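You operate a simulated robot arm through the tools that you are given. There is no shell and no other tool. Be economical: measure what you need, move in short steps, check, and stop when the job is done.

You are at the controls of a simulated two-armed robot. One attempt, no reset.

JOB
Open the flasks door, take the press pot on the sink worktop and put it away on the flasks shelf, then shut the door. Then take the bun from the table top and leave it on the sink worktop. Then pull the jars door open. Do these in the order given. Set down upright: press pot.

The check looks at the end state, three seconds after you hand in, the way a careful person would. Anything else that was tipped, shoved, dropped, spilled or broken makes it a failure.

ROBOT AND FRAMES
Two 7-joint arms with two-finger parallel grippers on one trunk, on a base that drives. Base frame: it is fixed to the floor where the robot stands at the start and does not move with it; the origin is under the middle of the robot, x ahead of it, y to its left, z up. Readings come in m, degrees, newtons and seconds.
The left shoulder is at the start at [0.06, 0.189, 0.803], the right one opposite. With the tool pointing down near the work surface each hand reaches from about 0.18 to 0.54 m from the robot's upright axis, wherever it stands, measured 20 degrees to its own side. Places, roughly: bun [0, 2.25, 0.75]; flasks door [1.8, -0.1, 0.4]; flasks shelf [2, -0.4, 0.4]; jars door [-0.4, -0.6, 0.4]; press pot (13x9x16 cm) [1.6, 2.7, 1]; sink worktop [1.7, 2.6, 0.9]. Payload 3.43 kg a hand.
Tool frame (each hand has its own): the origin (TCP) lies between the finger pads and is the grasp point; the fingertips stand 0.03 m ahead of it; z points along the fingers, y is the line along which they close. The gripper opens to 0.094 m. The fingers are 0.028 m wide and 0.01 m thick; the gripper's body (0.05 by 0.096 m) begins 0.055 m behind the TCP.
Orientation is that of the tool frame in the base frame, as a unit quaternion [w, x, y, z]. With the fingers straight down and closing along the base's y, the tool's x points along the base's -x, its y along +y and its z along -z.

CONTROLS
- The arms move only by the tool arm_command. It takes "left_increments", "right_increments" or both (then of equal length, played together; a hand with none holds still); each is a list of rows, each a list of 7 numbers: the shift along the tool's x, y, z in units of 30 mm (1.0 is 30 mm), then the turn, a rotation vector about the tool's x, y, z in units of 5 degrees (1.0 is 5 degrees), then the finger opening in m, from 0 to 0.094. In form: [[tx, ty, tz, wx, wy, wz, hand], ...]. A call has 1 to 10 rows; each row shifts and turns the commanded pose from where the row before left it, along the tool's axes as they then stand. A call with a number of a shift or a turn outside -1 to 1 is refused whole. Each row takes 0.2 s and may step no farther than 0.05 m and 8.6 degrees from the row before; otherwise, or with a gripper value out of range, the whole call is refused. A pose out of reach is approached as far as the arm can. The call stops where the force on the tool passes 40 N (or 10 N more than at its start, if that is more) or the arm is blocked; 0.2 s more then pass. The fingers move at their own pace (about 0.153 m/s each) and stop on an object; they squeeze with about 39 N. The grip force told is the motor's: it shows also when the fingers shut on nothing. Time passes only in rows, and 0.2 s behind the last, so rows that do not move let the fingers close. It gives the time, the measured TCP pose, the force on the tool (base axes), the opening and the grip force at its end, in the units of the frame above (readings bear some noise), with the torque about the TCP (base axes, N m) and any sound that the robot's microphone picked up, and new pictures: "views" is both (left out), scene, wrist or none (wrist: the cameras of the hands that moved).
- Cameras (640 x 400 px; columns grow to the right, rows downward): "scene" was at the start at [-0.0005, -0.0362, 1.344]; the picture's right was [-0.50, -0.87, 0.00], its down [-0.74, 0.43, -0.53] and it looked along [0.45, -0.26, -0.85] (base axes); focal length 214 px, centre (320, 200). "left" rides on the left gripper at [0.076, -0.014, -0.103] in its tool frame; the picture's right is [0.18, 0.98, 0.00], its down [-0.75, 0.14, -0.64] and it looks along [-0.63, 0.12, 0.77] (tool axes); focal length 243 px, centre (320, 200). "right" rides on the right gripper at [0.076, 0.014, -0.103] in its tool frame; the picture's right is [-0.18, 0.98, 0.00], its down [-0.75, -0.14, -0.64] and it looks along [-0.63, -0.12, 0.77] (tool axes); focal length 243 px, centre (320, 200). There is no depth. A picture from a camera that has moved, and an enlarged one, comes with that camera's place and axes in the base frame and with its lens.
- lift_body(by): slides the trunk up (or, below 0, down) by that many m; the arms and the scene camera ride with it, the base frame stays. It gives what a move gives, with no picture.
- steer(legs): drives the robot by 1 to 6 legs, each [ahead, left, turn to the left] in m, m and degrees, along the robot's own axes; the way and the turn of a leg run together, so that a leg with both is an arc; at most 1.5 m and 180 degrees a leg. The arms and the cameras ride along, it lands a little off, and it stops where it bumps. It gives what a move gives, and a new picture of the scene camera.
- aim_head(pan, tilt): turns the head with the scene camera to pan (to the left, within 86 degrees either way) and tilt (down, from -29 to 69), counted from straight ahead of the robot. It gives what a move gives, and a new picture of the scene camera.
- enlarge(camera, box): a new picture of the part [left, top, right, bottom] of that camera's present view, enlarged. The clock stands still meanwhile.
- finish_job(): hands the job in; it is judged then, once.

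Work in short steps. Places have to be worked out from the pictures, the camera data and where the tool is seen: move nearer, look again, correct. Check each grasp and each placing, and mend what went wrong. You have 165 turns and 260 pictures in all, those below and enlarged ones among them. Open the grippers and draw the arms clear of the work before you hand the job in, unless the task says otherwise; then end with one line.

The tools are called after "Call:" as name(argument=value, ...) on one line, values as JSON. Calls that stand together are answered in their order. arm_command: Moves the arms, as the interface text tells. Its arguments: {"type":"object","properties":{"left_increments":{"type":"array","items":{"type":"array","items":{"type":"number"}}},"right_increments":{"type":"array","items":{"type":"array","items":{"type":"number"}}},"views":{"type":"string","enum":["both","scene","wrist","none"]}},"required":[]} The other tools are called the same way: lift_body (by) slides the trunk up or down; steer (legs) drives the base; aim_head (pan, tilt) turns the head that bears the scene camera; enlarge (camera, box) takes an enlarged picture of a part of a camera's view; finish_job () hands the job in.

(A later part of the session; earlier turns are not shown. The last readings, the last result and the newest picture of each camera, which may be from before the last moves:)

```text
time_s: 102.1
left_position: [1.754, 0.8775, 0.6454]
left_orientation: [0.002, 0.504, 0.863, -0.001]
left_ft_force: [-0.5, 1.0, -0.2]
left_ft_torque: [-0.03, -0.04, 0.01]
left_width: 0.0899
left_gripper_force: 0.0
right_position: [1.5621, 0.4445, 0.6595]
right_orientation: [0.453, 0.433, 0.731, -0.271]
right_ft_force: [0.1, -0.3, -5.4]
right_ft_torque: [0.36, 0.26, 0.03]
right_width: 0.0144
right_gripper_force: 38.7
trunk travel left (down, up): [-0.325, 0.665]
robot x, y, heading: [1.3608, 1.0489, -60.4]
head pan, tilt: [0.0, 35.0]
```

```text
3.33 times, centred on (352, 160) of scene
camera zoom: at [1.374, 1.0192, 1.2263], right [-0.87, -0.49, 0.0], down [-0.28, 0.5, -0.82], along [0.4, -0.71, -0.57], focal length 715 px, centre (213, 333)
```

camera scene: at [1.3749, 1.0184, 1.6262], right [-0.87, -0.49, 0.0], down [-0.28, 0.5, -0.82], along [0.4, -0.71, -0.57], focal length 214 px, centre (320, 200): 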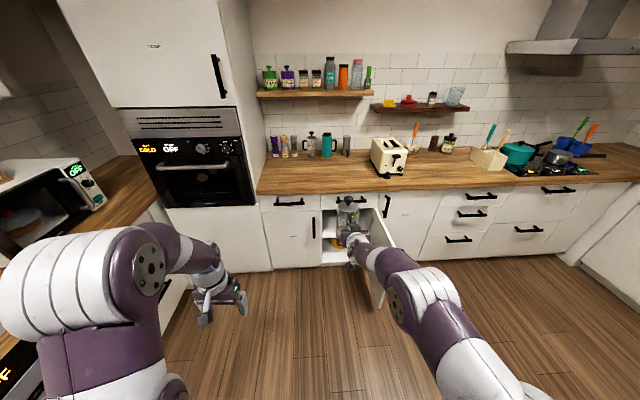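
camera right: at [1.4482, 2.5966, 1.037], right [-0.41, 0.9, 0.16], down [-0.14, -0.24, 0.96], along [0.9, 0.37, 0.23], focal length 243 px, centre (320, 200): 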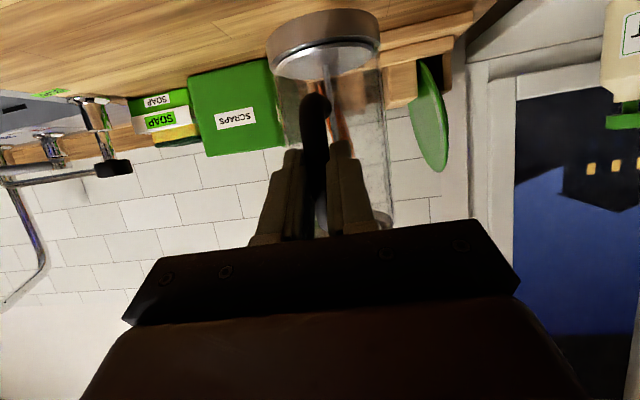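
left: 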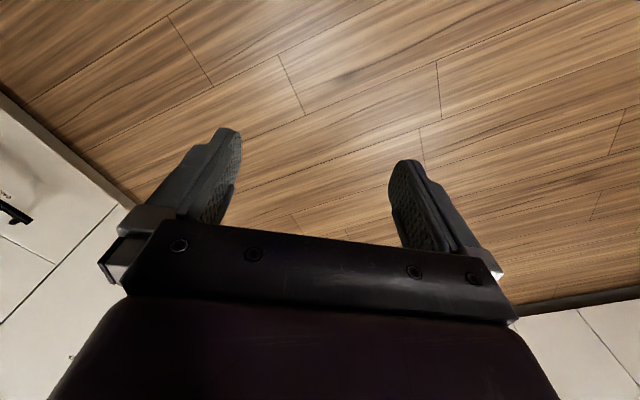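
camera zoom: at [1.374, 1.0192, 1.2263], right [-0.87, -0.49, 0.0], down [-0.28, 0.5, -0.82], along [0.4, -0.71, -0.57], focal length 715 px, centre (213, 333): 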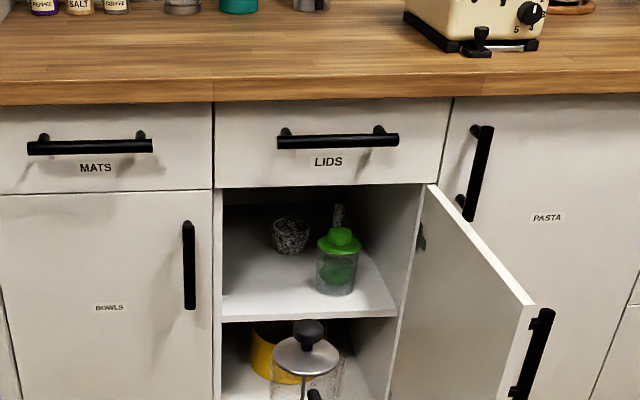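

Cabinet: mid shelf at z≈0.435 with a shaker at right front (u≈1.43, v≈-1.08) and a cup at back (1.50,-1.27). Free spot: u≈1.575, v≈-1.15. The hand is already at u=1.575; lower 10 cm and drive ahead 0.35.

Call:
lift_body(by=-0.095)

Call:
steer(legs=[[0.35, 0, 0.4]])

Call:
arm_command(right_increments=[[0, 0, 0, 0, 0, 0, 0.0]], views="wrist")

```text
time_s: 103.4
left_position: [1.7554, 0.877, 0.5509]
left_orientation: [0.002, 0.504, 0.863, 0.0]
left_ft_force: [-0.2, -1.1, -0.3]
left_ft_torque: [0.0, -0.01, -0.01]
left_width: 0.0899
left_gripper_force: 0.0
right_position: [1.5628, 0.4429, 0.566]
right_orientation: [0.453, 0.432, 0.732, -0.269]
right_ft_force: [-0.5, -0.1, -5.5]
right_ft_torque: [0.36, 0.33, -0.01]
right_width: 0.0144
right_gripper_force: 38.8
trunk travel left (down, up): [-0.23, 0.76]
robot x, y, heading: [1.3592, 1.0484, -60.7]
head pan, tilt: [0.0, 35.0]
```

```text
time_s: 105.7
left_position: [1.93, 0.5757, 0.5503]
left_orientation: [0.001, 0.501, 0.865, 0.001]
left_ft_force: [0.2, 0.0, 0.0]
left_ft_torque: [-0.01, -0.04, 0.0]
left_width: 0.09
left_gripper_force: 0.0
right_position: [1.7418, 0.1407, 0.5635]
right_orientation: [0.454, 0.429, 0.733, -0.268]
right_ft_force: [0.3, 0.0, -5.9]
right_ft_torque: [0.37, 0.27, 0.02]
right_width: 0.0145
right_gripper_force: 39.2
trunk travel left (down, up): [-0.23, 0.76]
robot x, y, heading: [1.5311, 0.742, -60.1]
head pan, tilt: [0.0, 35.0]
camera scene: at [1.5487, 0.7138, 1.1312], right [-0.87, -0.5, 0.0], down [-0.29, 0.5, -0.82], along [0.41, -0.71, -0.57], focal length 214 px, centre (320, 200)
```

scene: 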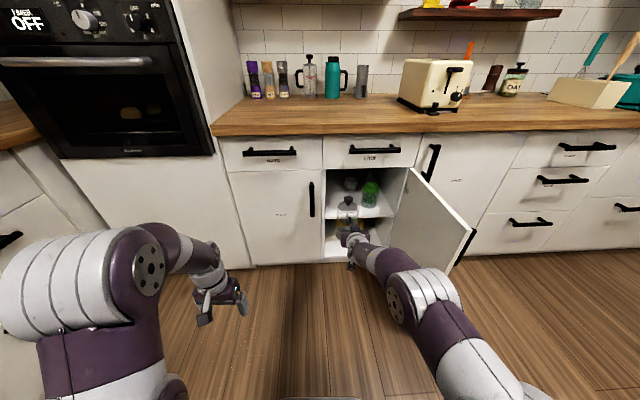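

```text
time_s: 106.1
left_position: [1.9301, 0.5746, 0.5508]
left_orientation: [0.002, 0.501, 0.866, -0.001]
left_ft_force: [-0.5, -0.4, 0.8]
left_ft_torque: [0.01, -0.01, -0.01]
left_width: 0.0902
left_gripper_force: 0.0
right_position: [1.7419, 0.1397, 0.5628]
right_orientation: [0.454, 0.43, 0.733, -0.268]
right_ft_force: [-0.4, -0.2, -4.6]
right_ft_torque: [0.33, 0.28, -0.01]
right_width: 0.0143
right_gripper_force: 39.1
trunk travel left (down, up): [-0.23, 0.76]
robot x, y, heading: [1.5321, 0.7431, -60.2]
head pan, tilt: [0.0, 35.0]
camera right: at [1.693, 0.2559, 0.5414], right [0.9, 0.41, 0.16], down [-0.24, 0.14, 0.96], along [0.37, -0.9, 0.22], focal length 243 px, centre (320, 200)
```

right: 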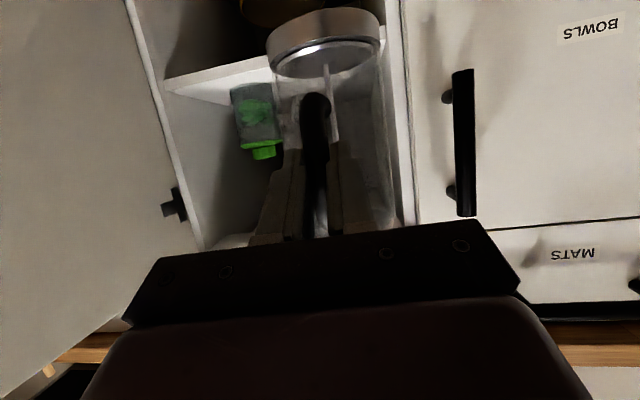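

The pot lines up with the free space left of the shaker. Drive ahead 0.2, check, then the rest.

Call:
steer(legs=[[0.2, 0, 0]])

Call:
arm_command(right_increments=[[0, 0, 0, 0, 0, 0, 0.0]], views="wrist")

```text
time_s: 107.7
left_position: [2.0302, 0.4025, 0.5507]
left_orientation: [0.001, 0.5, 0.866, 0.001]
left_ft_force: [-1.2, -0.1, 0.4]
left_ft_torque: [0.06, 0.02, -0.02]
left_width: 0.0898
left_gripper_force: 0.1
right_position: [1.8426, -0.0333, 0.5636]
right_orientation: [0.454, 0.43, 0.733, -0.268]
right_ft_force: [1.1, 0.2, -5.6]
right_ft_torque: [0.36, 0.26, -0.01]
right_width: 0.0144
right_gripper_force: 38.9
trunk travel left (down, up): [-0.23, 0.76]
robot x, y, heading: [1.6317, 0.5669, -59.8]
head pan, tilt: [0.0, 35.0]
camera scene: at [1.6484, 0.5412, 1.1312], right [-0.87, -0.5, 0.0], down [-0.29, 0.5, -0.82], along [0.41, -0.71, -0.57], focal length 214 px, centre (320, 200)
```

scene: 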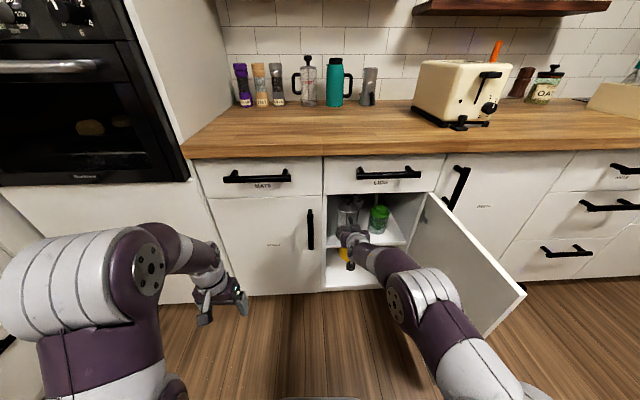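

```text
time_s: 108.0
left_position: [2.031, 0.4024, 0.5498]
left_orientation: [0.001, 0.5, 0.866, -0.001]
left_ft_force: [0.4, 0.6, 1.0]
left_ft_torque: [0.0, -0.02, 0.01]
left_width: 0.0899
left_gripper_force: 0.0
right_position: [1.8422, -0.0313, 0.5628]
right_orientation: [0.453, 0.43, 0.733, -0.268]
right_ft_force: [0.1, -0.3, -5.7]
right_ft_torque: [0.37, 0.27, -0.02]
right_width: 0.0144
right_gripper_force: 39.4
trunk travel left (down, up): [-0.23, 0.76]
robot x, y, heading: [1.634, 0.5695, -59.8]
head pan, tilt: [0.0, 35.0]
camera right: at [1.7931, 0.0835, 0.5412], right [0.9, 0.41, 0.16], down [-0.24, 0.14, 0.96], along [0.37, -0.9, 0.22], focal length 243 px, centre (320, 200)
```

right: 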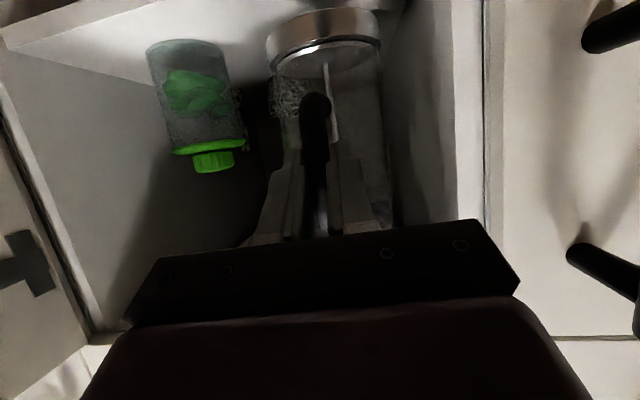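

All clear: shaker to one side, wall to the other. Drive the last 12 cm.

Call:
steer(legs=[[0.122, 0.0, 0]])

Call:
arm_command(right_increments=[[0, 0, 0, 0, 0, 0, 0.0]], views="wrist")

```text
time_s: 109.3
left_position: [2.092, 0.2962, 0.5503]
left_orientation: [0.001, 0.5, 0.866, 0.001]
left_ft_force: [0.1, -0.8, 0.4]
left_ft_torque: [0.02, 0.0, 0.01]
left_width: 0.0901
left_gripper_force: 0.0
right_position: [1.9023, -0.1397, 0.5635]
right_orientation: [0.454, 0.43, 0.733, -0.268]
right_ft_force: [-0.3, -0.3, -5.0]
right_ft_torque: [0.38, 0.26, 0.03]
right_width: 0.0141
right_gripper_force: 38.4
trunk travel left (down, up): [-0.23, 0.76]
robot x, y, heading: [1.6934, 0.4625, -60.0]
head pan, tilt: [0.0, 35.0]
camera scene: at [1.71, 0.4345, 1.1312], right [-0.87, -0.5, 0.0], down [-0.29, 0.5, -0.82], along [0.41, -0.71, -0.57], focal length 214 px, centre (320, 200)
```

scene: 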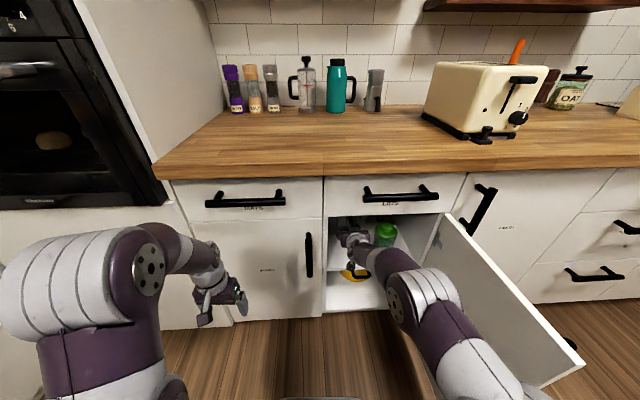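

```text
time_s: 109.7
left_position: [2.0909, 0.296, 0.55]
left_orientation: [0.002, 0.501, 0.865, -0.001]
left_ft_force: [-0.4, 0.3, -0.6]
left_ft_torque: [0.0, 0.02, 0.0]
left_width: 0.09
left_gripper_force: 0.0
right_position: [1.9021, -0.1389, 0.5632]
right_orientation: [0.453, 0.43, 0.733, -0.268]
right_ft_force: [-0.2, 1.1, -5.6]
right_ft_torque: [0.37, 0.3, 0.04]
right_width: 0.0146
right_gripper_force: 38.6
trunk travel left (down, up): [-0.23, 0.76]
robot x, y, heading: [1.6959, 0.4607, -60.1]
head pan, tilt: [0.0, 35.0]
camera right: at [1.8542, -0.0231, 0.5411], right [0.9, 0.41, 0.16], down [-0.24, 0.14, 0.96], along [0.37, -0.9, 0.22], focal length 243 px, centre (320, 200)
```

right: 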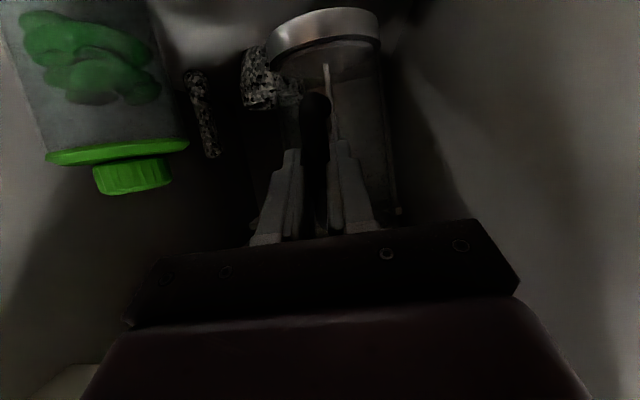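

Pot is over the shelf. Lower the trunk in small steps, watching the force.

Call:
lift_body(by=-0.025)

Call:
lift_body(by=-0.008)

```text
time_s: 110.4
left_position: [2.0917, 0.2967, 0.5247]
left_orientation: [0.002, 0.501, 0.866, 0.0]
left_ft_force: [-0.5, -0.4, -1.0]
left_ft_torque: [-0.01, -0.02, 0.0]
left_width: 0.09
left_gripper_force: 0.1
right_position: [1.9035, -0.1398, 0.5386]
right_orientation: [0.454, 0.429, 0.734, -0.267]
right_ft_force: [-0.6, 0.1, -4.9]
right_ft_torque: [0.34, 0.31, 0.0]
right_width: 0.0142
right_gripper_force: 38.4
trunk travel left (down, up): [-0.205, 0.785]
robot x, y, heading: [1.6941, 0.4592, -59.9]
head pan, tilt: [0.0, 35.0]
```

```text
time_s: 111.0
left_position: [2.0921, 0.2958, 0.5175]
left_orientation: [0.003, 0.501, 0.866, 0.0]
left_ft_force: [-0.4, 0.0, -0.4]
left_ft_torque: [0.0, 0.0, 0.03]
left_width: 0.0901
left_gripper_force: 0.1
right_position: [1.9032, -0.1391, 0.5304]
right_orientation: [0.453, 0.43, 0.733, -0.268]
right_ft_force: [-0.8, 0.5, -5.5]
right_ft_torque: [0.36, 0.26, -0.02]
right_width: 0.0143
right_gripper_force: 39.2
trunk travel left (down, up): [-0.197, 0.793]
robot x, y, heading: [1.6935, 0.463, -59.9]
head pan, tilt: [0.0, 35.0]
```

Call:
lift_body(by=-0.006)

Call:
lift_body(by=-0.005)

Call:
arm_command(right_increments=[[0, 0, 0, 0, 0, 0, 0.0]], views="wrist")

```text
time_s: 111.5
left_position: [2.0915, 0.2955, 0.5109]
left_orientation: [0.002, 0.501, 0.866, 0.0]
left_ft_force: [-0.5, 0.4, -0.3]
left_ft_torque: [0.02, 0.04, 0.01]
left_width: 0.09
left_gripper_force: 0.2
right_position: [1.9036, -0.1395, 0.5252]
right_orientation: [0.453, 0.43, 0.733, -0.268]
right_ft_force: [-0.4, 0.4, -5.2]
right_ft_torque: [0.42, 0.27, 0.03]
right_width: 0.0144
right_gripper_force: 39.3
trunk travel left (down, up): [-0.191, 0.799]
robot x, y, heading: [1.6933, 0.4637, -60.0]
head pan, tilt: [0.0, 35.0]
```

```text
time_s: 112.1
left_position: [2.0921, 0.2964, 0.5061]
left_orientation: [0.002, 0.501, 0.866, 0.0]
left_ft_force: [0.1, -0.5, -0.6]
left_ft_torque: [0.0, 0.02, 0.01]
left_width: 0.0899
left_gripper_force: 0.1
right_position: [1.9036, -0.1398, 0.5196]
right_orientation: [0.453, 0.431, 0.733, -0.268]
right_ft_force: [0.1, 0.6, -5.5]
right_ft_torque: [0.42, 0.28, 0.01]
right_width: 0.0146
right_gripper_force: 38.8
trunk travel left (down, up): [-0.186, 0.804]
robot x, y, heading: [1.6932, 0.4624, -59.9]
head pan, tilt: [0.0, 35.0]
```

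```text
time_s: 112.5
left_position: [2.091, 0.2956, 0.5058]
left_orientation: [0.003, 0.501, 0.866, 0.001]
left_ft_force: [0.7, 0.5, -0.8]
left_ft_torque: [-0.01, 0.01, -0.01]
left_width: 0.0898
left_gripper_force: 0.0
right_position: [1.9032, -0.1384, 0.5192]
right_orientation: [0.454, 0.429, 0.733, -0.268]
right_ft_force: [-1.4, 0.1, -5.5]
right_ft_torque: [0.34, 0.3, 0.04]
right_width: 0.0145
right_gripper_force: 39.1
trunk travel left (down, up): [-0.186, 0.804]
robot x, y, heading: [1.695, 0.4614, -60.1]
head pan, tilt: [0.0, 35.0]
camera right: at [1.8544, -0.0233, 0.4975], right [0.9, 0.41, 0.16], down [-0.24, 0.14, 0.96], along [0.37, -0.9, 0.23], focal length 243 px, centre (320, 200)
```

right: 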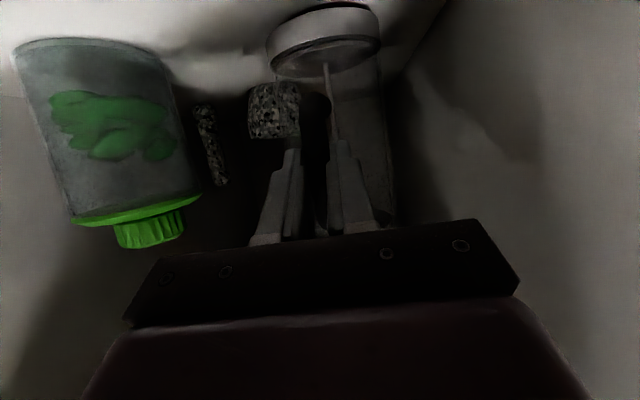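

No contact yet; continue in 5 mm steps.

Call:
lift_body(by=-0.006)

Call:
lift_body(by=-0.005)

Call:
lift_body(by=-0.005)

```text
time_s: 113.0
left_position: [2.0917, 0.2966, 0.4999]
left_orientation: [0.001, 0.501, 0.866, 0.0]
left_ft_force: [-0.8, -0.6, -0.1]
left_ft_torque: [0.03, 0.0, -0.01]
left_width: 0.0899
left_gripper_force: 0.1
right_position: [1.904, -0.1399, 0.5145]
right_orientation: [0.455, 0.429, 0.732, -0.269]
right_ft_force: [1.2, -1.0, -0.8]
right_ft_torque: [-0.21, -0.18, -0.03]
right_width: 0.0145
right_gripper_force: 39.1
trunk travel left (down, up): [-0.18, 0.81]
robot x, y, heading: [1.6956, 0.4623, -60.2]
head pan, tilt: [0.0, 35.0]
```

```text
time_s: 113.6
left_position: [2.0917, 0.2969, 0.4965]
left_orientation: [0.002, 0.501, 0.866, 0.0]
left_ft_force: [-1.2, -0.4, 0.4]
left_ft_torque: [-0.01, -0.01, -0.03]
left_width: 0.09
left_gripper_force: 0.0
right_position: [1.9031, -0.1388, 0.5152]
right_orientation: [0.458, 0.429, 0.73, -0.271]
right_ft_force: [-1.9, 0.4, 14.6]
right_ft_torque: [-0.91, -0.77, -0.03]
right_width: 0.0143
right_gripper_force: 39.2
trunk travel left (down, up): [-0.175, 0.815]
robot x, y, heading: [1.695, 0.4585, -60.1]
head pan, tilt: [0.0, 35.0]
```

```text
time_s: 114.1
left_position: [2.0916, 0.2971, 0.4909]
left_orientation: [0.003, 0.5, 0.866, 0.0]
left_ft_force: [-0.7, 0.9, 0.7]
left_ft_torque: [-0.01, 0.0, 0.01]
left_width: 0.09
left_gripper_force: 0.2
right_position: [1.9048, -0.1397, 0.5074]
right_orientation: [0.456, 0.429, 0.732, -0.27]
right_ft_force: [0.7, 0.1, 20.7]
right_ft_torque: [-0.56, -0.66, 0.02]
right_width: 0.0144
right_gripper_force: 39.3
trunk travel left (down, up): [-0.17, 0.82]
robot x, y, heading: [1.7015, 0.4629, -60.1]
head pan, tilt: [0.0, 35.0]
```

Contact at z≈0.515. Ease up a few mm to relax the force, then open.

Call:
lift_body(by=0.003)

Call:
arm_command(right_increments=[[0, 0, 0, 0, 0, 0, 0.03], [0, 0, 0, 0, 0, 0, 0.045], [0, 0, 0, 0, 0, 0, 0.045]], views="wrist")

```text
time_s: 114.6
left_position: [2.0907, 0.2972, 0.4931]
left_orientation: [0.003, 0.501, 0.866, -0.001]
left_ft_force: [0.2, -0.5, -0.6]
left_ft_torque: [-0.01, 0.02, 0.0]
left_width: 0.0901
left_gripper_force: 0.0
right_position: [1.9035, -0.1384, 0.5077]
right_orientation: [0.454, 0.429, 0.733, -0.268]
right_ft_force: [3.1, -3.8, 13.6]
right_ft_torque: [-0.54, -0.64, 0.02]
right_width: 0.0147
right_gripper_force: 39.5
trunk travel left (down, up): [-0.173, 0.817]
robot x, y, heading: [1.6927, 0.463, -60.0]
head pan, tilt: [0.0, 35.0]
```

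```text
time_s: 115.4
left_position: [2.0916, 0.2979, 0.4935]
left_orientation: [0.002, 0.501, 0.866, 0.0]
left_ft_force: [-0.6, -0.2, -0.2]
left_ft_torque: [-0.03, -0.02, 0.01]
left_width: 0.09
left_gripper_force: 0.0
right_position: [1.9034, -0.1396, 0.5066]
right_orientation: [0.453, 0.43, 0.733, -0.268]
right_ft_force: [0.8, 0.9, 0.4]
right_ft_torque: [0.01, 0.03, -0.02]
right_width: 0.0446
right_gripper_force: 0.0
trunk travel left (down, up): [-0.173, 0.817]
robot x, y, heading: [1.6971, 0.4585, -60.0]
head pan, tilt: [0.0, 35.0]
camera right: at [1.8542, -0.0229, 0.4846], right [0.9, 0.41, 0.16], down [-0.24, 0.14, 0.96], along [0.37, -0.9, 0.23], focal length 243 px, centre (320, 200)
```

right: 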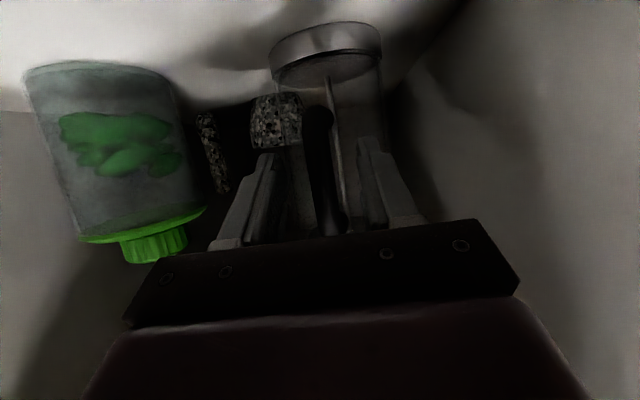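

Pot stands free on the shelf. Back straight out.

Call:
steer(legs=[[-0.12, 0, 0]])

Call:
arm_command(right_increments=[[0, 0, 0, 0, 0, 0, 0.045]], views="wrist")

```text
time_s: 116.7
left_position: [2.0317, 0.3999, 0.4931]
left_orientation: [0.002, 0.501, 0.865, 0.0]
left_ft_force: [-0.2, -0.8, -0.2]
left_ft_torque: [0.01, -0.02, 0.0]
left_width: 0.0898
left_gripper_force: 0.1
right_position: [1.8428, -0.0352, 0.507]
right_orientation: [0.454, 0.43, 0.733, -0.268]
right_ft_force: [0.1, 0.2, -1.0]
right_ft_torque: [0.03, -0.01, 0.02]
right_width: 0.0449
right_gripper_force: 0.1
trunk travel left (down, up): [-0.173, 0.817]
robot x, y, heading: [1.6347, 0.5684, -60.2]
head pan, tilt: [0.0, 35.0]
camera scene: at [1.6498, 0.5391, 1.0743], right [-0.87, -0.5, 0.0], down [-0.29, 0.5, -0.82], along [0.41, -0.71, -0.57], focal length 214 px, centre (320, 200)
```

scene: 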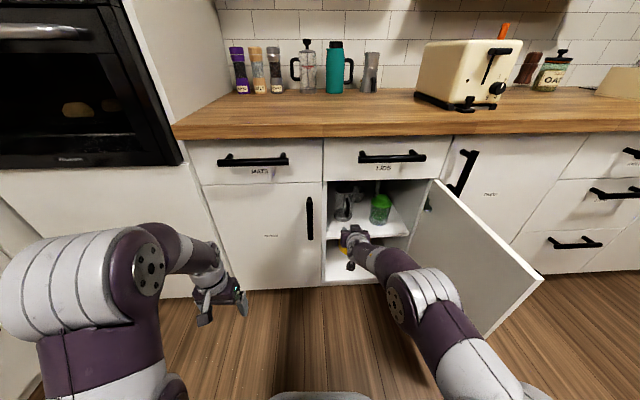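

```text
time_s: 117.1
left_position: [2.032, 0.3998, 0.4935]
left_orientation: [0.002, 0.5, 0.866, -0.001]
left_ft_force: [-0.6, 1.4, 0.3]
left_ft_torque: [0.01, 0.01, -0.01]
left_width: 0.09
left_gripper_force: 0.0
right_position: [1.8417, -0.036, 0.5075]
right_orientation: [0.454, 0.43, 0.733, -0.268]
right_ft_force: [-0.4, -0.3, 0.6]
right_ft_torque: [0.03, -0.01, 0.01]
right_width: 0.0449
right_gripper_force: 0.1
trunk travel left (down, up): [-0.173, 0.817]
robot x, y, heading: [1.6346, 0.5662, -60.3]
head pan, tilt: [0.0, 35.0]
camera right: at [1.7941, 0.0805, 0.485], right [0.9, 0.41, 0.16], down [-0.24, 0.14, 0.96], along [0.37, -0.9, 0.23], focal length 243 px, centre (320, 200)
```

right: 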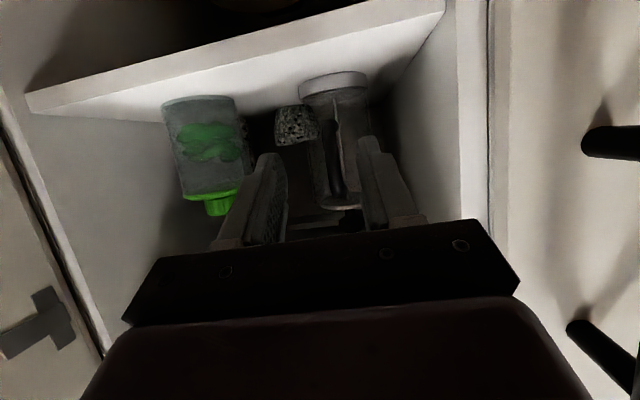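

Pot stands upright on the shelf. Now I back away, and move to the outer side of the open door with closed fingers to push it shut.

Call:
arm_command(right_increments=[[0, 0, 0, 0, 0, 0, 0.045]], views="none")

Call:
steer(legs=[[-0.5, 0, 0], [0, 0, 60], [-0.953, -0.55, 0]])

Call:
arm_command(right_increments=[[0, 0, 0, 0, 0, 0, 0.0], [0, 0, 0, 0, 0, 0, 0.0]], views="none")

Call:
aim_head(pan=-15, tilt=40)

```text
time_s: 117.5
left_position: [2.0312, 0.3993, 0.4937]
left_orientation: [0.001, 0.501, 0.865, 0.0]
left_ft_force: [0.0, -0.4, 0.3]
left_ft_torque: [0.0, -0.01, -0.05]
left_width: 0.09
left_gripper_force: 0.0
right_position: [1.8438, -0.0346, 0.5066]
right_orientation: [0.453, 0.431, 0.733, -0.269]
right_ft_force: [0.6, -0.6, -0.8]
right_ft_torque: [-0.03, -0.01, 0.0]
right_width: 0.0452
right_gripper_force: 0.1
trunk travel left (down, up): [-0.173, 0.817]
robot x, y, heading: [1.6384, 0.5687, -60.1]
head pan, tilt: [0.0, 35.0]
```

```text
time_s: 128.2
left_position: [0.7849, 0.7065, 0.4937]
left_orientation: [0.002, 0.003, 1.0, 0.001]
left_ft_force: [-1.2, -1.1, 0.7]
left_ft_torque: [0.01, 0.03, -0.02]
left_width: 0.0901
left_gripper_force: 0.1
right_position: [1.0654, 0.3263, 0.5078]
right_orientation: [0.528, 0.008, 0.849, -0.007]
right_ft_force: [-0.1, 0.2, 1.0]
right_ft_torque: [-0.02, 0.01, 0.0]
right_width: 0.0451
right_gripper_force: 0.1
trunk travel left (down, up): [-0.173, 0.817]
robot x, y, heading: [0.444, 0.4511, -0.5]
head pan, tilt: [0.0, 35.0]
camera scene: at [0.4709, 0.448, 1.0743], right [-0.01, -1.0, 0.0], down [-0.57, 0.0, -0.82], along [0.82, -0.01, -0.57], focal length 214 px, centre (320, 200)
```

scene: 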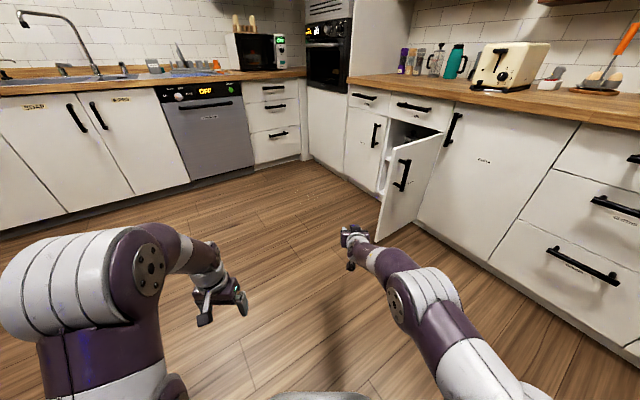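

```text
time_s: 128.8
left_position: [0.7854, 0.7079, 0.4928]
left_orientation: [0.002, 0.004, 1.0, 0.0]
left_ft_force: [0.3, 0.0, -0.5]
left_ft_torque: [-0.02, 0.0, -0.02]
left_width: 0.0897
left_gripper_force: 0.1
right_position: [1.0661, 0.3255, 0.5068]
right_orientation: [0.528, 0.007, 0.849, -0.007]
right_ft_force: [-0.2, -0.4, -0.1]
right_ft_torque: [0.0, 0.0, -0.03]
right_width: 0.0001
right_gripper_force: 33.2
trunk travel left (down, up): [-0.173, 0.817]
robot x, y, heading: [0.441, 0.4495, -0.5]
head pan, tilt: [0.0, 35.0]
```

```text
time_s: 129.6
left_position: [0.7855, 0.7087, 0.4935]
left_orientation: [0.002, 0.004, 1.0, 0.001]
left_ft_force: [0.5, -0.5, 0.4]
left_ft_torque: [-0.03, -0.01, -0.02]
left_width: 0.0901
left_gripper_force: 0.0
right_position: [1.066, 0.3256, 0.5077]
right_orientation: [0.527, 0.008, 0.85, -0.008]
right_ft_force: [-0.8, 0.6, -0.2]
right_ft_torque: [0.01, 0.0, -0.01]
right_width: 0.0001
right_gripper_force: 33.1
trunk travel left (down, up): [-0.173, 0.817]
robot x, y, heading: [0.4448, 0.4513, -0.7]
head pan, tilt: [-15.0, 40.0]
camera scene: at [0.4648, 0.4261, 1.0667], right [-0.26, -0.96, 0.0], down [-0.62, 0.17, -0.77], along [0.74, -0.2, -0.64], focal length 214 px, centre (320, 200)
```

scene: 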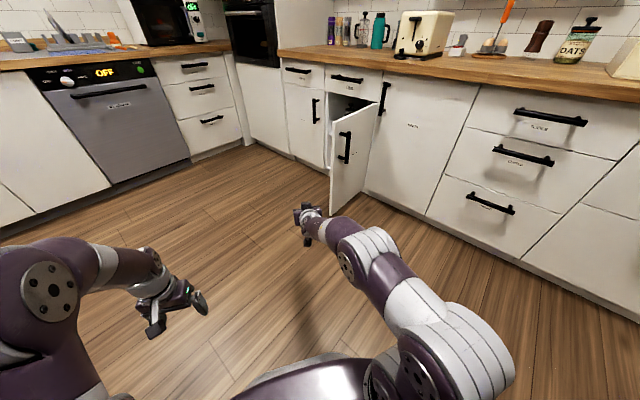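

Door stands ~95° open. Lower the hand to pass below the handle bar, and move to its outer side.

Call:
lift_body(by=-0.07)

Call:
steer(legs=[[0.2, -0.36, 0]])

```text
time_s: 130.7
left_position: [0.7865, 0.7081, 0.4242]
left_orientation: [0.002, 0.003, 1.0, 0.001]
left_ft_force: [1.2, 0.1, 0.7]
left_ft_torque: [-0.03, -0.04, 0.03]
left_width: 0.0899
left_gripper_force: 0.0
right_position: [1.0663, 0.3269, 0.4387]
right_orientation: [0.527, 0.008, 0.85, -0.006]
right_ft_force: [-0.5, 0.3, -0.2]
right_ft_torque: [-0.03, -0.04, 0.0]
right_width: 0.0
right_gripper_force: 33.6
trunk travel left (down, up): [-0.103, 0.887]
robot x, y, heading: [0.4425, 0.4481, -0.5]
head pan, tilt: [-15.0, 40.0]
```

```text
time_s: 133.2
left_position: [0.9846, 0.3452, 0.422]
left_orientation: [0.002, 0.006, 1.0, 0.001]
left_ft_force: [-0.7, 0.0, -0.3]
left_ft_torque: [0.0, 0.02, -0.04]
left_width: 0.0903
left_gripper_force: 0.0
right_position: [1.2644, -0.0377, 0.4374]
right_orientation: [0.528, 0.01, 0.849, -0.009]
right_ft_force: [0.2, 1.0, 0.3]
right_ft_torque: [0.02, -0.01, 0.0]
right_width: 0.0
right_gripper_force: 33.1
trunk travel left (down, up): [-0.103, 0.887]
robot x, y, heading: [0.6402, 0.0893, -0.5]
head pan, tilt: [-15.0, 40.0]
camera scene: at [0.6634, 0.0636, 0.9967], right [-0.27, -0.96, 0.0], down [-0.62, 0.17, -0.77], along [0.74, -0.2, -0.64], focal length 214 px, centre (320, 200)
```

scene: 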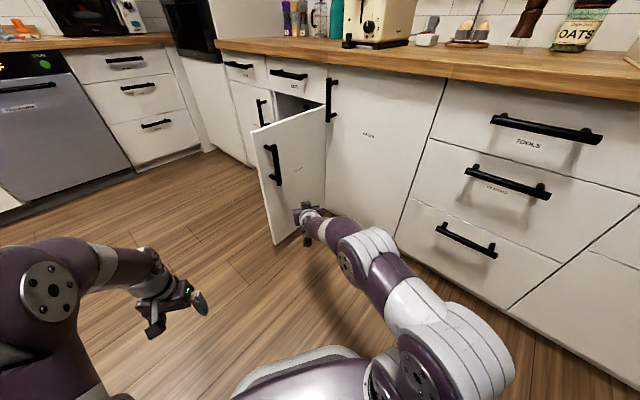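

Fingertips are beside the door's outer face. Push toward +u by 0.2 m.

Call:
steer(legs=[[0.173, 0.1, 0]])

```text
time_s: 134.8
left_position: [1.16, 0.4439, 0.4227]
left_orientation: [0.001, 0.004, 1.0, 0.001]
left_ft_force: [-0.5, -0.1, -0.2]
left_ft_torque: [0.01, 0.05, 0.0]
left_width: 0.0896
left_gripper_force: 0.0
right_position: [1.4408, 0.0605, 0.4371]
right_orientation: [0.528, 0.008, 0.849, -0.006]
right_ft_force: [-0.5, -0.6, -0.2]
right_ft_torque: [0.0, 0.02, 0.01]
right_width: 0.0
right_gripper_force: 32.9
trunk travel left (down, up): [-0.103, 0.887]
robot x, y, heading: [0.8185, 0.1863, -0.6]
head pan, tilt: [-15.0, 40.0]
camera scene: at [0.8391, 0.1618, 0.9967], right [-0.27, -0.96, 0.0], down [-0.62, 0.17, -0.77], along [0.74, -0.2, -0.64], focal length 214 px, centre (320, 200)
```

scene: 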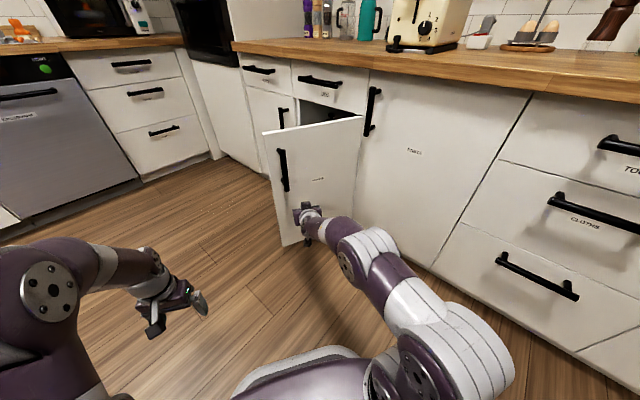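

The door is turning. Continue with arcs about the hinge (15° each).

Call:
steer(legs=[[0.114, 0.209, -15], [0.114, 0.209, -15]])

```text
time_s: 138.0
left_position: [1.5714, 0.5739, 0.4232]
left_orientation: [0.002, 0.265, 0.964, 0.0]
left_ft_force: [-0.1, 0.2, -0.3]
left_ft_torque: [0.0, -0.01, -0.04]
left_width: 0.0901
left_gripper_force: 0.0
right_position: [1.6207, 0.1018, 0.4377]
right_orientation: [0.507, 0.23, 0.818, -0.145]
right_ft_force: [0.3, 0.5, 0.2]
right_ft_torque: [-0.02, 0.0, -0.01]
right_width: 0.0001
right_gripper_force: 32.9
trunk travel left (down, up): [-0.103, 0.887]
robot x, y, heading: [1.1436, 0.5226, -30.8]
head pan, tilt: [-15.0, 40.0]
camera scene: at [1.1527, 0.4907, 0.9967], right [-0.71, -0.7, 0.0], down [-0.45, 0.46, -0.77], along [0.54, -0.55, -0.64], focal length 214 px, centre (320, 200)
```

scene: 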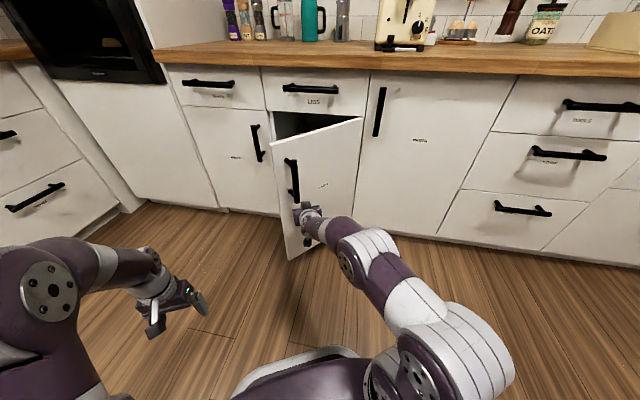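

Door ≈45° open. Two more arcs.

Call:
steer(legs=[[0.109, 0.21, -15], [0.109, 0.21, -15]])

```text
time_s: 141.1
left_position: [1.9835, 0.4849, 0.4242]
left_orientation: [0.002, 0.507, 0.862, 0.001]
left_ft_force: [0.2, 0.2, 0.0]
left_ft_torque: [0.01, 0.0, 0.04]
left_width: 0.0901
left_gripper_force: 0.1
right_position: [1.7893, 0.0519, 0.4374]
right_orientation: [0.452, 0.435, 0.73, -0.271]
right_ft_force: [-0.1, 0.8, -0.9]
right_ft_torque: [0.05, 0.0, -0.02]
right_width: 0.0
right_gripper_force: 32.9
trunk travel left (down, up): [-0.103, 0.887]
robot x, y, heading: [1.59, 0.6552, -60.9]
head pan, tilt: [-15.0, 40.0]
camera scene: at [1.5816, 0.6235, 0.9967], right [-0.97, -0.25, 0.0], down [-0.16, 0.62, -0.77], along [0.19, -0.74, -0.64], focal length 214 px, centre (320, 200)
```

scene: 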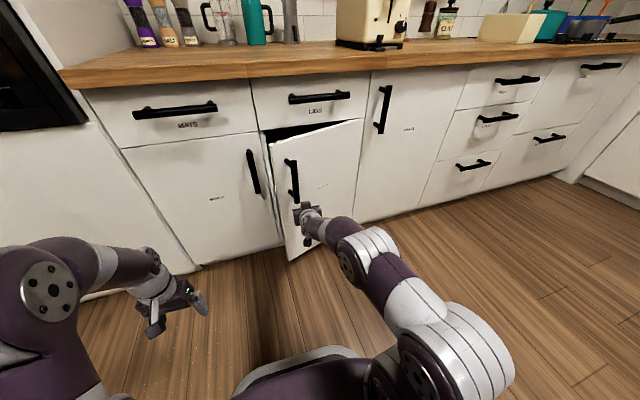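

Door ≈20° open and I face it squarely; push straight ahead.

Call:
steer(legs=[[0.09, 0, 0]])

Call:
steer(legs=[[0.04, 0, 0]])

```text
time_s: 142.2
left_position: [2.0272, 0.4084, 0.4235]
left_orientation: [0.002, 0.506, 0.862, -0.001]
left_ft_force: [-0.4, 0.3, -0.4]
left_ft_torque: [0.0, -0.01, 0.04]
left_width: 0.09
left_gripper_force: 0.1
right_position: [1.8334, -0.0255, 0.4369]
right_orientation: [0.452, 0.433, 0.731, -0.271]
right_ft_force: [0.9, 0.5, 0.3]
right_ft_torque: [-0.03, 0.0, 0.01]
right_width: 0.0
right_gripper_force: 33.4
trunk travel left (down, up): [-0.103, 0.887]
robot x, y, heading: [1.6328, 0.579, -60.6]
head pan, tilt: [-15.0, 40.0]
camera scene: at [1.625, 0.5465, 0.9967], right [-0.97, -0.25, 0.0], down [-0.16, 0.62, -0.77], along [0.19, -0.74, -0.64], focal length 214 px, centre (320, 200)
```

scene: 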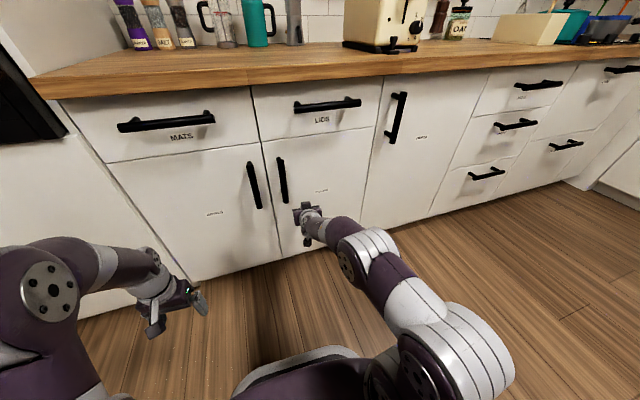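

```text
time_s: 143.1
left_position: [2.0396, 0.3851, 0.4246]
left_orientation: [0.003, 0.507, 0.862, -0.001]
left_ft_force: [-0.5, 0.0, -0.3]
left_ft_torque: [-0.01, 0.0, -0.02]
left_width: 0.0899
left_gripper_force: 0.1
right_position: [1.845, -0.0438, 0.4375]
right_orientation: [0.451, 0.434, 0.731, -0.27]
right_ft_force: [-13.7, 24.9, 12.4]
right_ft_torque: [-0.32, -0.25, 0.14]
right_width: 0.0
right_gripper_force: 33.1
trunk travel left (down, up): [-0.103, 0.887]
robot x, y, heading: [1.6495, 0.5527, -60.8]
head pan, tilt: [-15.0, 40.0]
stopped in leg 1: the force on the tool passed its limit (the readings are from after the stop); the commanded pose is now the measured one
camera scene: at [1.6364, 0.5263, 0.9967], right [-0.97, -0.24, 0.0], down [-0.16, 0.62, -0.77], along [0.19, -0.74, -0.64], focal length 214 px, centre (320, 200)
```

scene: 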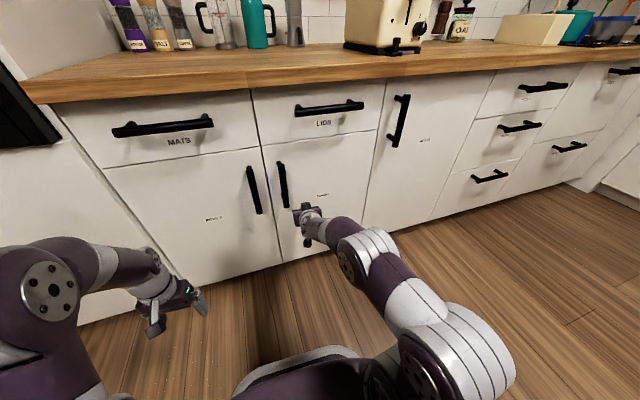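

Call:
steer(legs=[[-0.25, 0, 0]])

Call:
enlarge(camera="scene", box=[200, 60, 392, 180])

```text
time_s: 144.9
left_position: [1.9163, 0.604, 0.4216]
left_orientation: [0.002, 0.507, 0.862, 0.0]
left_ft_force: [0.6, -0.2, 1.3]
left_ft_torque: [0.01, 0.02, 0.03]
left_width: 0.0899
left_gripper_force: 0.1
right_position: [1.7224, 0.1748, 0.4347]
right_orientation: [0.449, 0.435, 0.732, -0.269]
right_ft_force: [-0.1, -0.4, 0.0]
right_ft_torque: [-0.01, 0.01, -0.01]
right_width: 0.0
right_gripper_force: 33.0
trunk travel left (down, up): [-0.103, 0.887]
robot x, y, heading: [1.5262, 0.7736, -60.7]
head pan, tilt: [-15.0, 40.0]
camera scene: at [1.5151, 0.7434, 0.9967], right [-0.97, -0.24, 0.0], down [-0.16, 0.62, -0.77], along [0.19, -0.74, -0.64], focal length 214 px, centre (320, 200)
```

scene: 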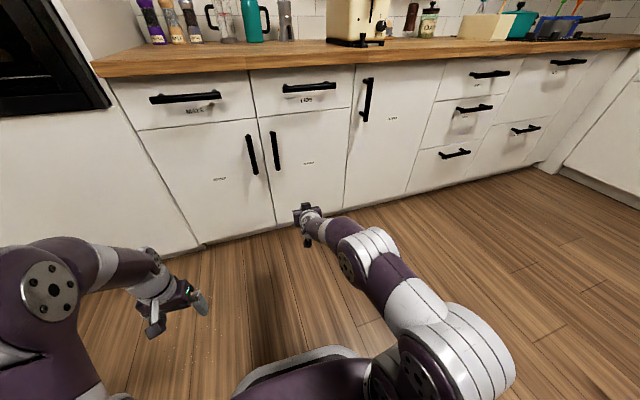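

```text
3.33 times, centred on (296, 120) of scene
camera zoom: at [1.5151, 0.7434, 0.9967], right [-0.97, -0.24, 0.0], down [-0.16, 0.62, -0.77], along [0.19, -0.74, -0.64], focal length 715 px, centre (400, 467)
```

zoom: 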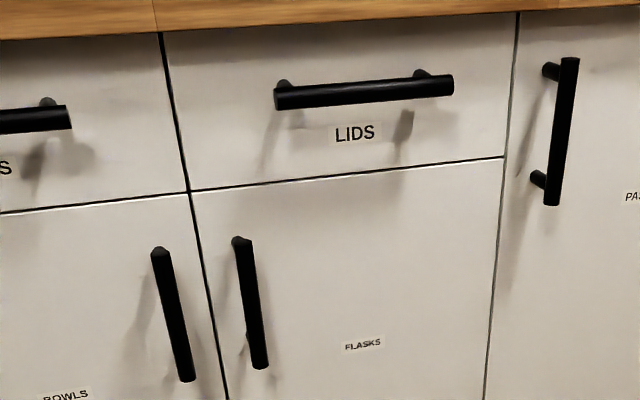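

The flasks door is fully shut. Now to the bun: turn around and drive towards the table for a closer look.

Call:
steer(legs=[[0, 0, 180], [0.75, 0.1, 0]])

Call:
lift_body(by=0.4)

Call:
lift_body(by=0.2)

Call:
aim_head(pan=20, tilt=38)

```text
time_s: 156.4
left_position: [0.6525, 1.5267, 0.4219]
left_orientation: [0.0, 0.87, -0.493, -0.002]
left_ft_force: [-0.6, -0.4, -0.6]
left_ft_torque: [-0.01, -0.01, -0.03]
left_width: 0.0901
left_gripper_force: 0.0
right_position: [0.8324, 1.9632, 0.4346]
right_orientation: [-0.261, 0.74, -0.422, -0.454]
right_ft_force: [0.1, 1.0, 0.9]
right_ft_torque: [0.01, 0.02, -0.02]
right_width: 0.0001
right_gripper_force: 33.1
trunk travel left (down, up): [-0.103, 0.887]
robot x, y, heading: [1.0477, 1.3687, 121.2]
head pan, tilt: [-15.0, 40.0]
camera scene: at [1.0586, 1.3981, 0.9967], right [0.96, 0.28, 0.0], down [0.18, -0.62, -0.77], along [-0.21, 0.74, -0.64], focal length 214 px, centre (320, 200)
```

scene: 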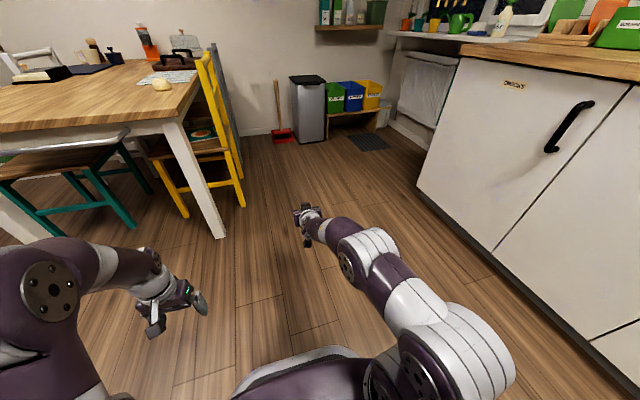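

```text
time_s: 160.2
left_position: [0.6523, 1.5267, 0.8233]
left_orientation: [0.0, 0.87, -0.493, -0.001]
left_ft_force: [0.3, 0.1, 0.1]
left_ft_torque: [-0.05, -0.02, -0.04]
left_width: 0.0899
left_gripper_force: 0.0
right_position: [0.8319, 1.964, 0.8342]
right_orientation: [-0.262, 0.74, -0.423, -0.453]
right_ft_force: [0.9, -1.5, 0.4]
right_ft_torque: [-0.07, 0.01, 0.0]
right_width: 0.0
right_gripper_force: 33.1
trunk travel left (down, up): [-0.503, 0.487]
robot x, y, heading: [1.0531, 1.3732, 121.0]
head pan, tilt: [-15.0, 40.0]
```

```text
time_s: 162.4
left_position: [0.6517, 1.5262, 1.0228]
left_orientation: [0.0, 0.871, -0.492, -0.001]
left_ft_force: [-0.8, -1.5, 0.1]
left_ft_torque: [-0.01, -0.01, 0.02]
left_width: 0.09
left_gripper_force: 0.1
right_position: [0.8322, 1.9637, 1.0344]
right_orientation: [-0.262, 0.739, -0.423, -0.454]
right_ft_force: [-0.8, 0.2, -0.1]
right_ft_torque: [-0.04, 0.02, 0.01]
right_width: 0.0
right_gripper_force: 33.4
trunk travel left (down, up): [-0.703, 0.287]
robot x, y, heading: [1.0501, 1.368, 121.3]
head pan, tilt: [-15.0, 40.0]
```

```text
time_s: 163.4
left_position: [0.6526, 1.5277, 1.0229]
left_orientation: [0.0, 0.87, -0.492, -0.002]
left_ft_force: [-0.4, -0.3, -0.5]
left_ft_torque: [0.04, 0.03, -0.01]
left_width: 0.0904
left_gripper_force: 0.0
right_position: [0.8309, 1.9632, 1.0342]
right_orientation: [-0.262, 0.739, -0.422, -0.455]
right_ft_force: [0.4, -0.2, 0.0]
right_ft_torque: [-0.02, 0.0, 0.01]
right_width: 0.0001
right_gripper_force: 32.9
trunk travel left (down, up): [-0.703, 0.287]
robot x, y, heading: [1.0515, 1.3676, 121.0]
head pan, tilt: [20.0, 38.0]
camera scene: at [1.0149, 1.3708, 1.5997], right [0.63, 0.78, 0.0], down [0.48, -0.39, -0.79], along [-0.61, 0.5, -0.62], focal length 214 px, centre (320, 200)
```

scene: 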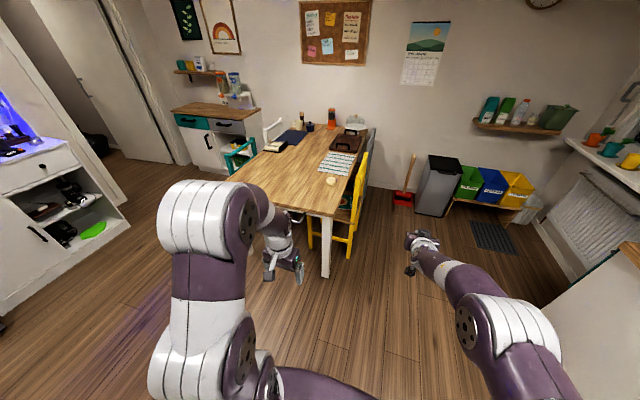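

Bun at about (u,v)=(1.19,1.90), 0.3 m inside the table's near end. I pitch the right hand to about 50° down and open it, and raise the left hand so it clears the table when lowering.

Call:
arm_command(right_increments=[[0, 0, 0, 0, 1, 0, 0.094], [0, 0, 0, 0, 1, 0, 0.094], [0, 0, 0, 0, 1, 0, 0.094], [0, 0, 0, 0, 1, 0, 0.094], [0, 0, 0, 0, 1, 0, 0.094], [0, 0, 0, 0, 0, 0, 0.094]], left_increments=[[0, 0, -1, 0, 0, 0, 0.09], [0, 0, -1, 0, 0, 0, 0.09], [0, 0, -1, 0, 0, 0, 0.09], [0, 0, -1, 0, 0, 0, 0.09], [0, 0, -1, 0, 0, 0, 0.09], [0, 0, -1, 0, 0, 0, 0.09]], views="none")

Call:
steer(legs=[[0.15, 0.5, -1], [0.25, 0.0, 0]])

Call:
aim_head(pan=-5, tilt=45)

```text
time_s: 164.8
left_position: [0.6562, 1.5246, 1.1187]
left_orientation: [0.001, 0.871, -0.492, -0.002]
left_ft_force: [-0.6, -0.1, -0.2]
left_ft_torque: [-0.03, 0.02, 0.0]
left_width: 0.09
left_gripper_force: 0.1
left hand out of reach, approached as far as the arm can: row 4, 5, 6
right_position: [0.8327, 1.9629, 1.0341]
right_orientation: [-0.164, 0.821, -0.468, -0.283]
right_ft_force: [0.4, -0.2, -0.2]
right_ft_torque: [-0.01, 0.01, 0.0]
right_width: 0.094
right_gripper_force: 0.1
trunk travel left (down, up): [-0.703, 0.287]
robot x, y, heading: [1.053, 1.3709, 121.2]
head pan, tilt: [20.0, 38.0]
```

```text
time_s: 169.3
left_position: [0.0228, 1.6128, 1.1182]
left_orientation: [-0.001, 0.868, -0.497, -0.002]
left_ft_force: [-0.2, -0.4, 0.2]
left_ft_torque: [0.0, -0.04, -0.01]
left_width: 0.0899
left_gripper_force: 0.0
right_position: [0.2036, 2.0484, 1.0348]
right_orientation: [-0.166, 0.817, -0.474, -0.281]
right_ft_force: [0.1, 0.6, -1.0]
right_ft_torque: [-0.01, 0.01, 0.03]
right_width: 0.0938
right_gripper_force: 0.0
trunk travel left (down, up): [-0.703, 0.287]
robot x, y, heading: [0.4135, 1.4567, 120.7]
head pan, tilt: [20.0, 38.0]
camera scene: at [0.3802, 1.4544, 1.5997], right [0.64, 0.77, 0.0], down [0.47, -0.39, -0.79], along [-0.61, 0.5, -0.62], focal length 214 px, centre (320, 200)
```

scene: 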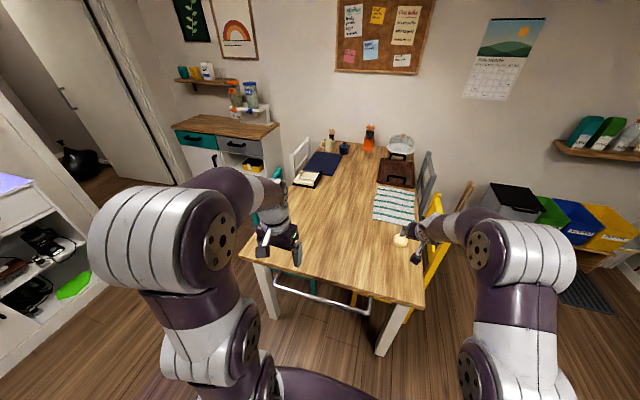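

```text
time_s: 170.2
left_position: [0.0234, 1.6124, 1.1186]
left_orientation: [0.0, 0.868, -0.497, -0.003]
left_ft_force: [0.3, -0.6, 1.0]
left_ft_torque: [-0.03, 0.0, -0.02]
left_width: 0.09
left_gripper_force: 0.0
right_position: [0.2038, 2.0484, 1.0356]
right_orientation: [-0.166, 0.817, -0.474, -0.284]
right_ft_force: [0.4, 0.3, 0.0]
right_ft_torque: [0.0, -0.02, -0.02]
right_width: 0.0939
right_gripper_force: 0.0
trunk travel left (down, up): [-0.703, 0.287]
robot x, y, heading: [0.4165, 1.4537, 120.2]
head pan, tilt: [-5.0, 45.0]
camera scene: at [0.4119, 1.4724, 1.5895], right [0.9, 0.43, 0.0], down [0.3, -0.64, -0.71], along [-0.3, 0.64, -0.71], focal length 214 px, centre (320, 200)
```

scene: 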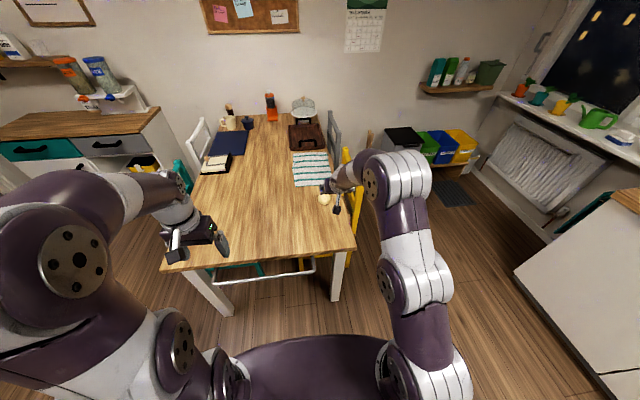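

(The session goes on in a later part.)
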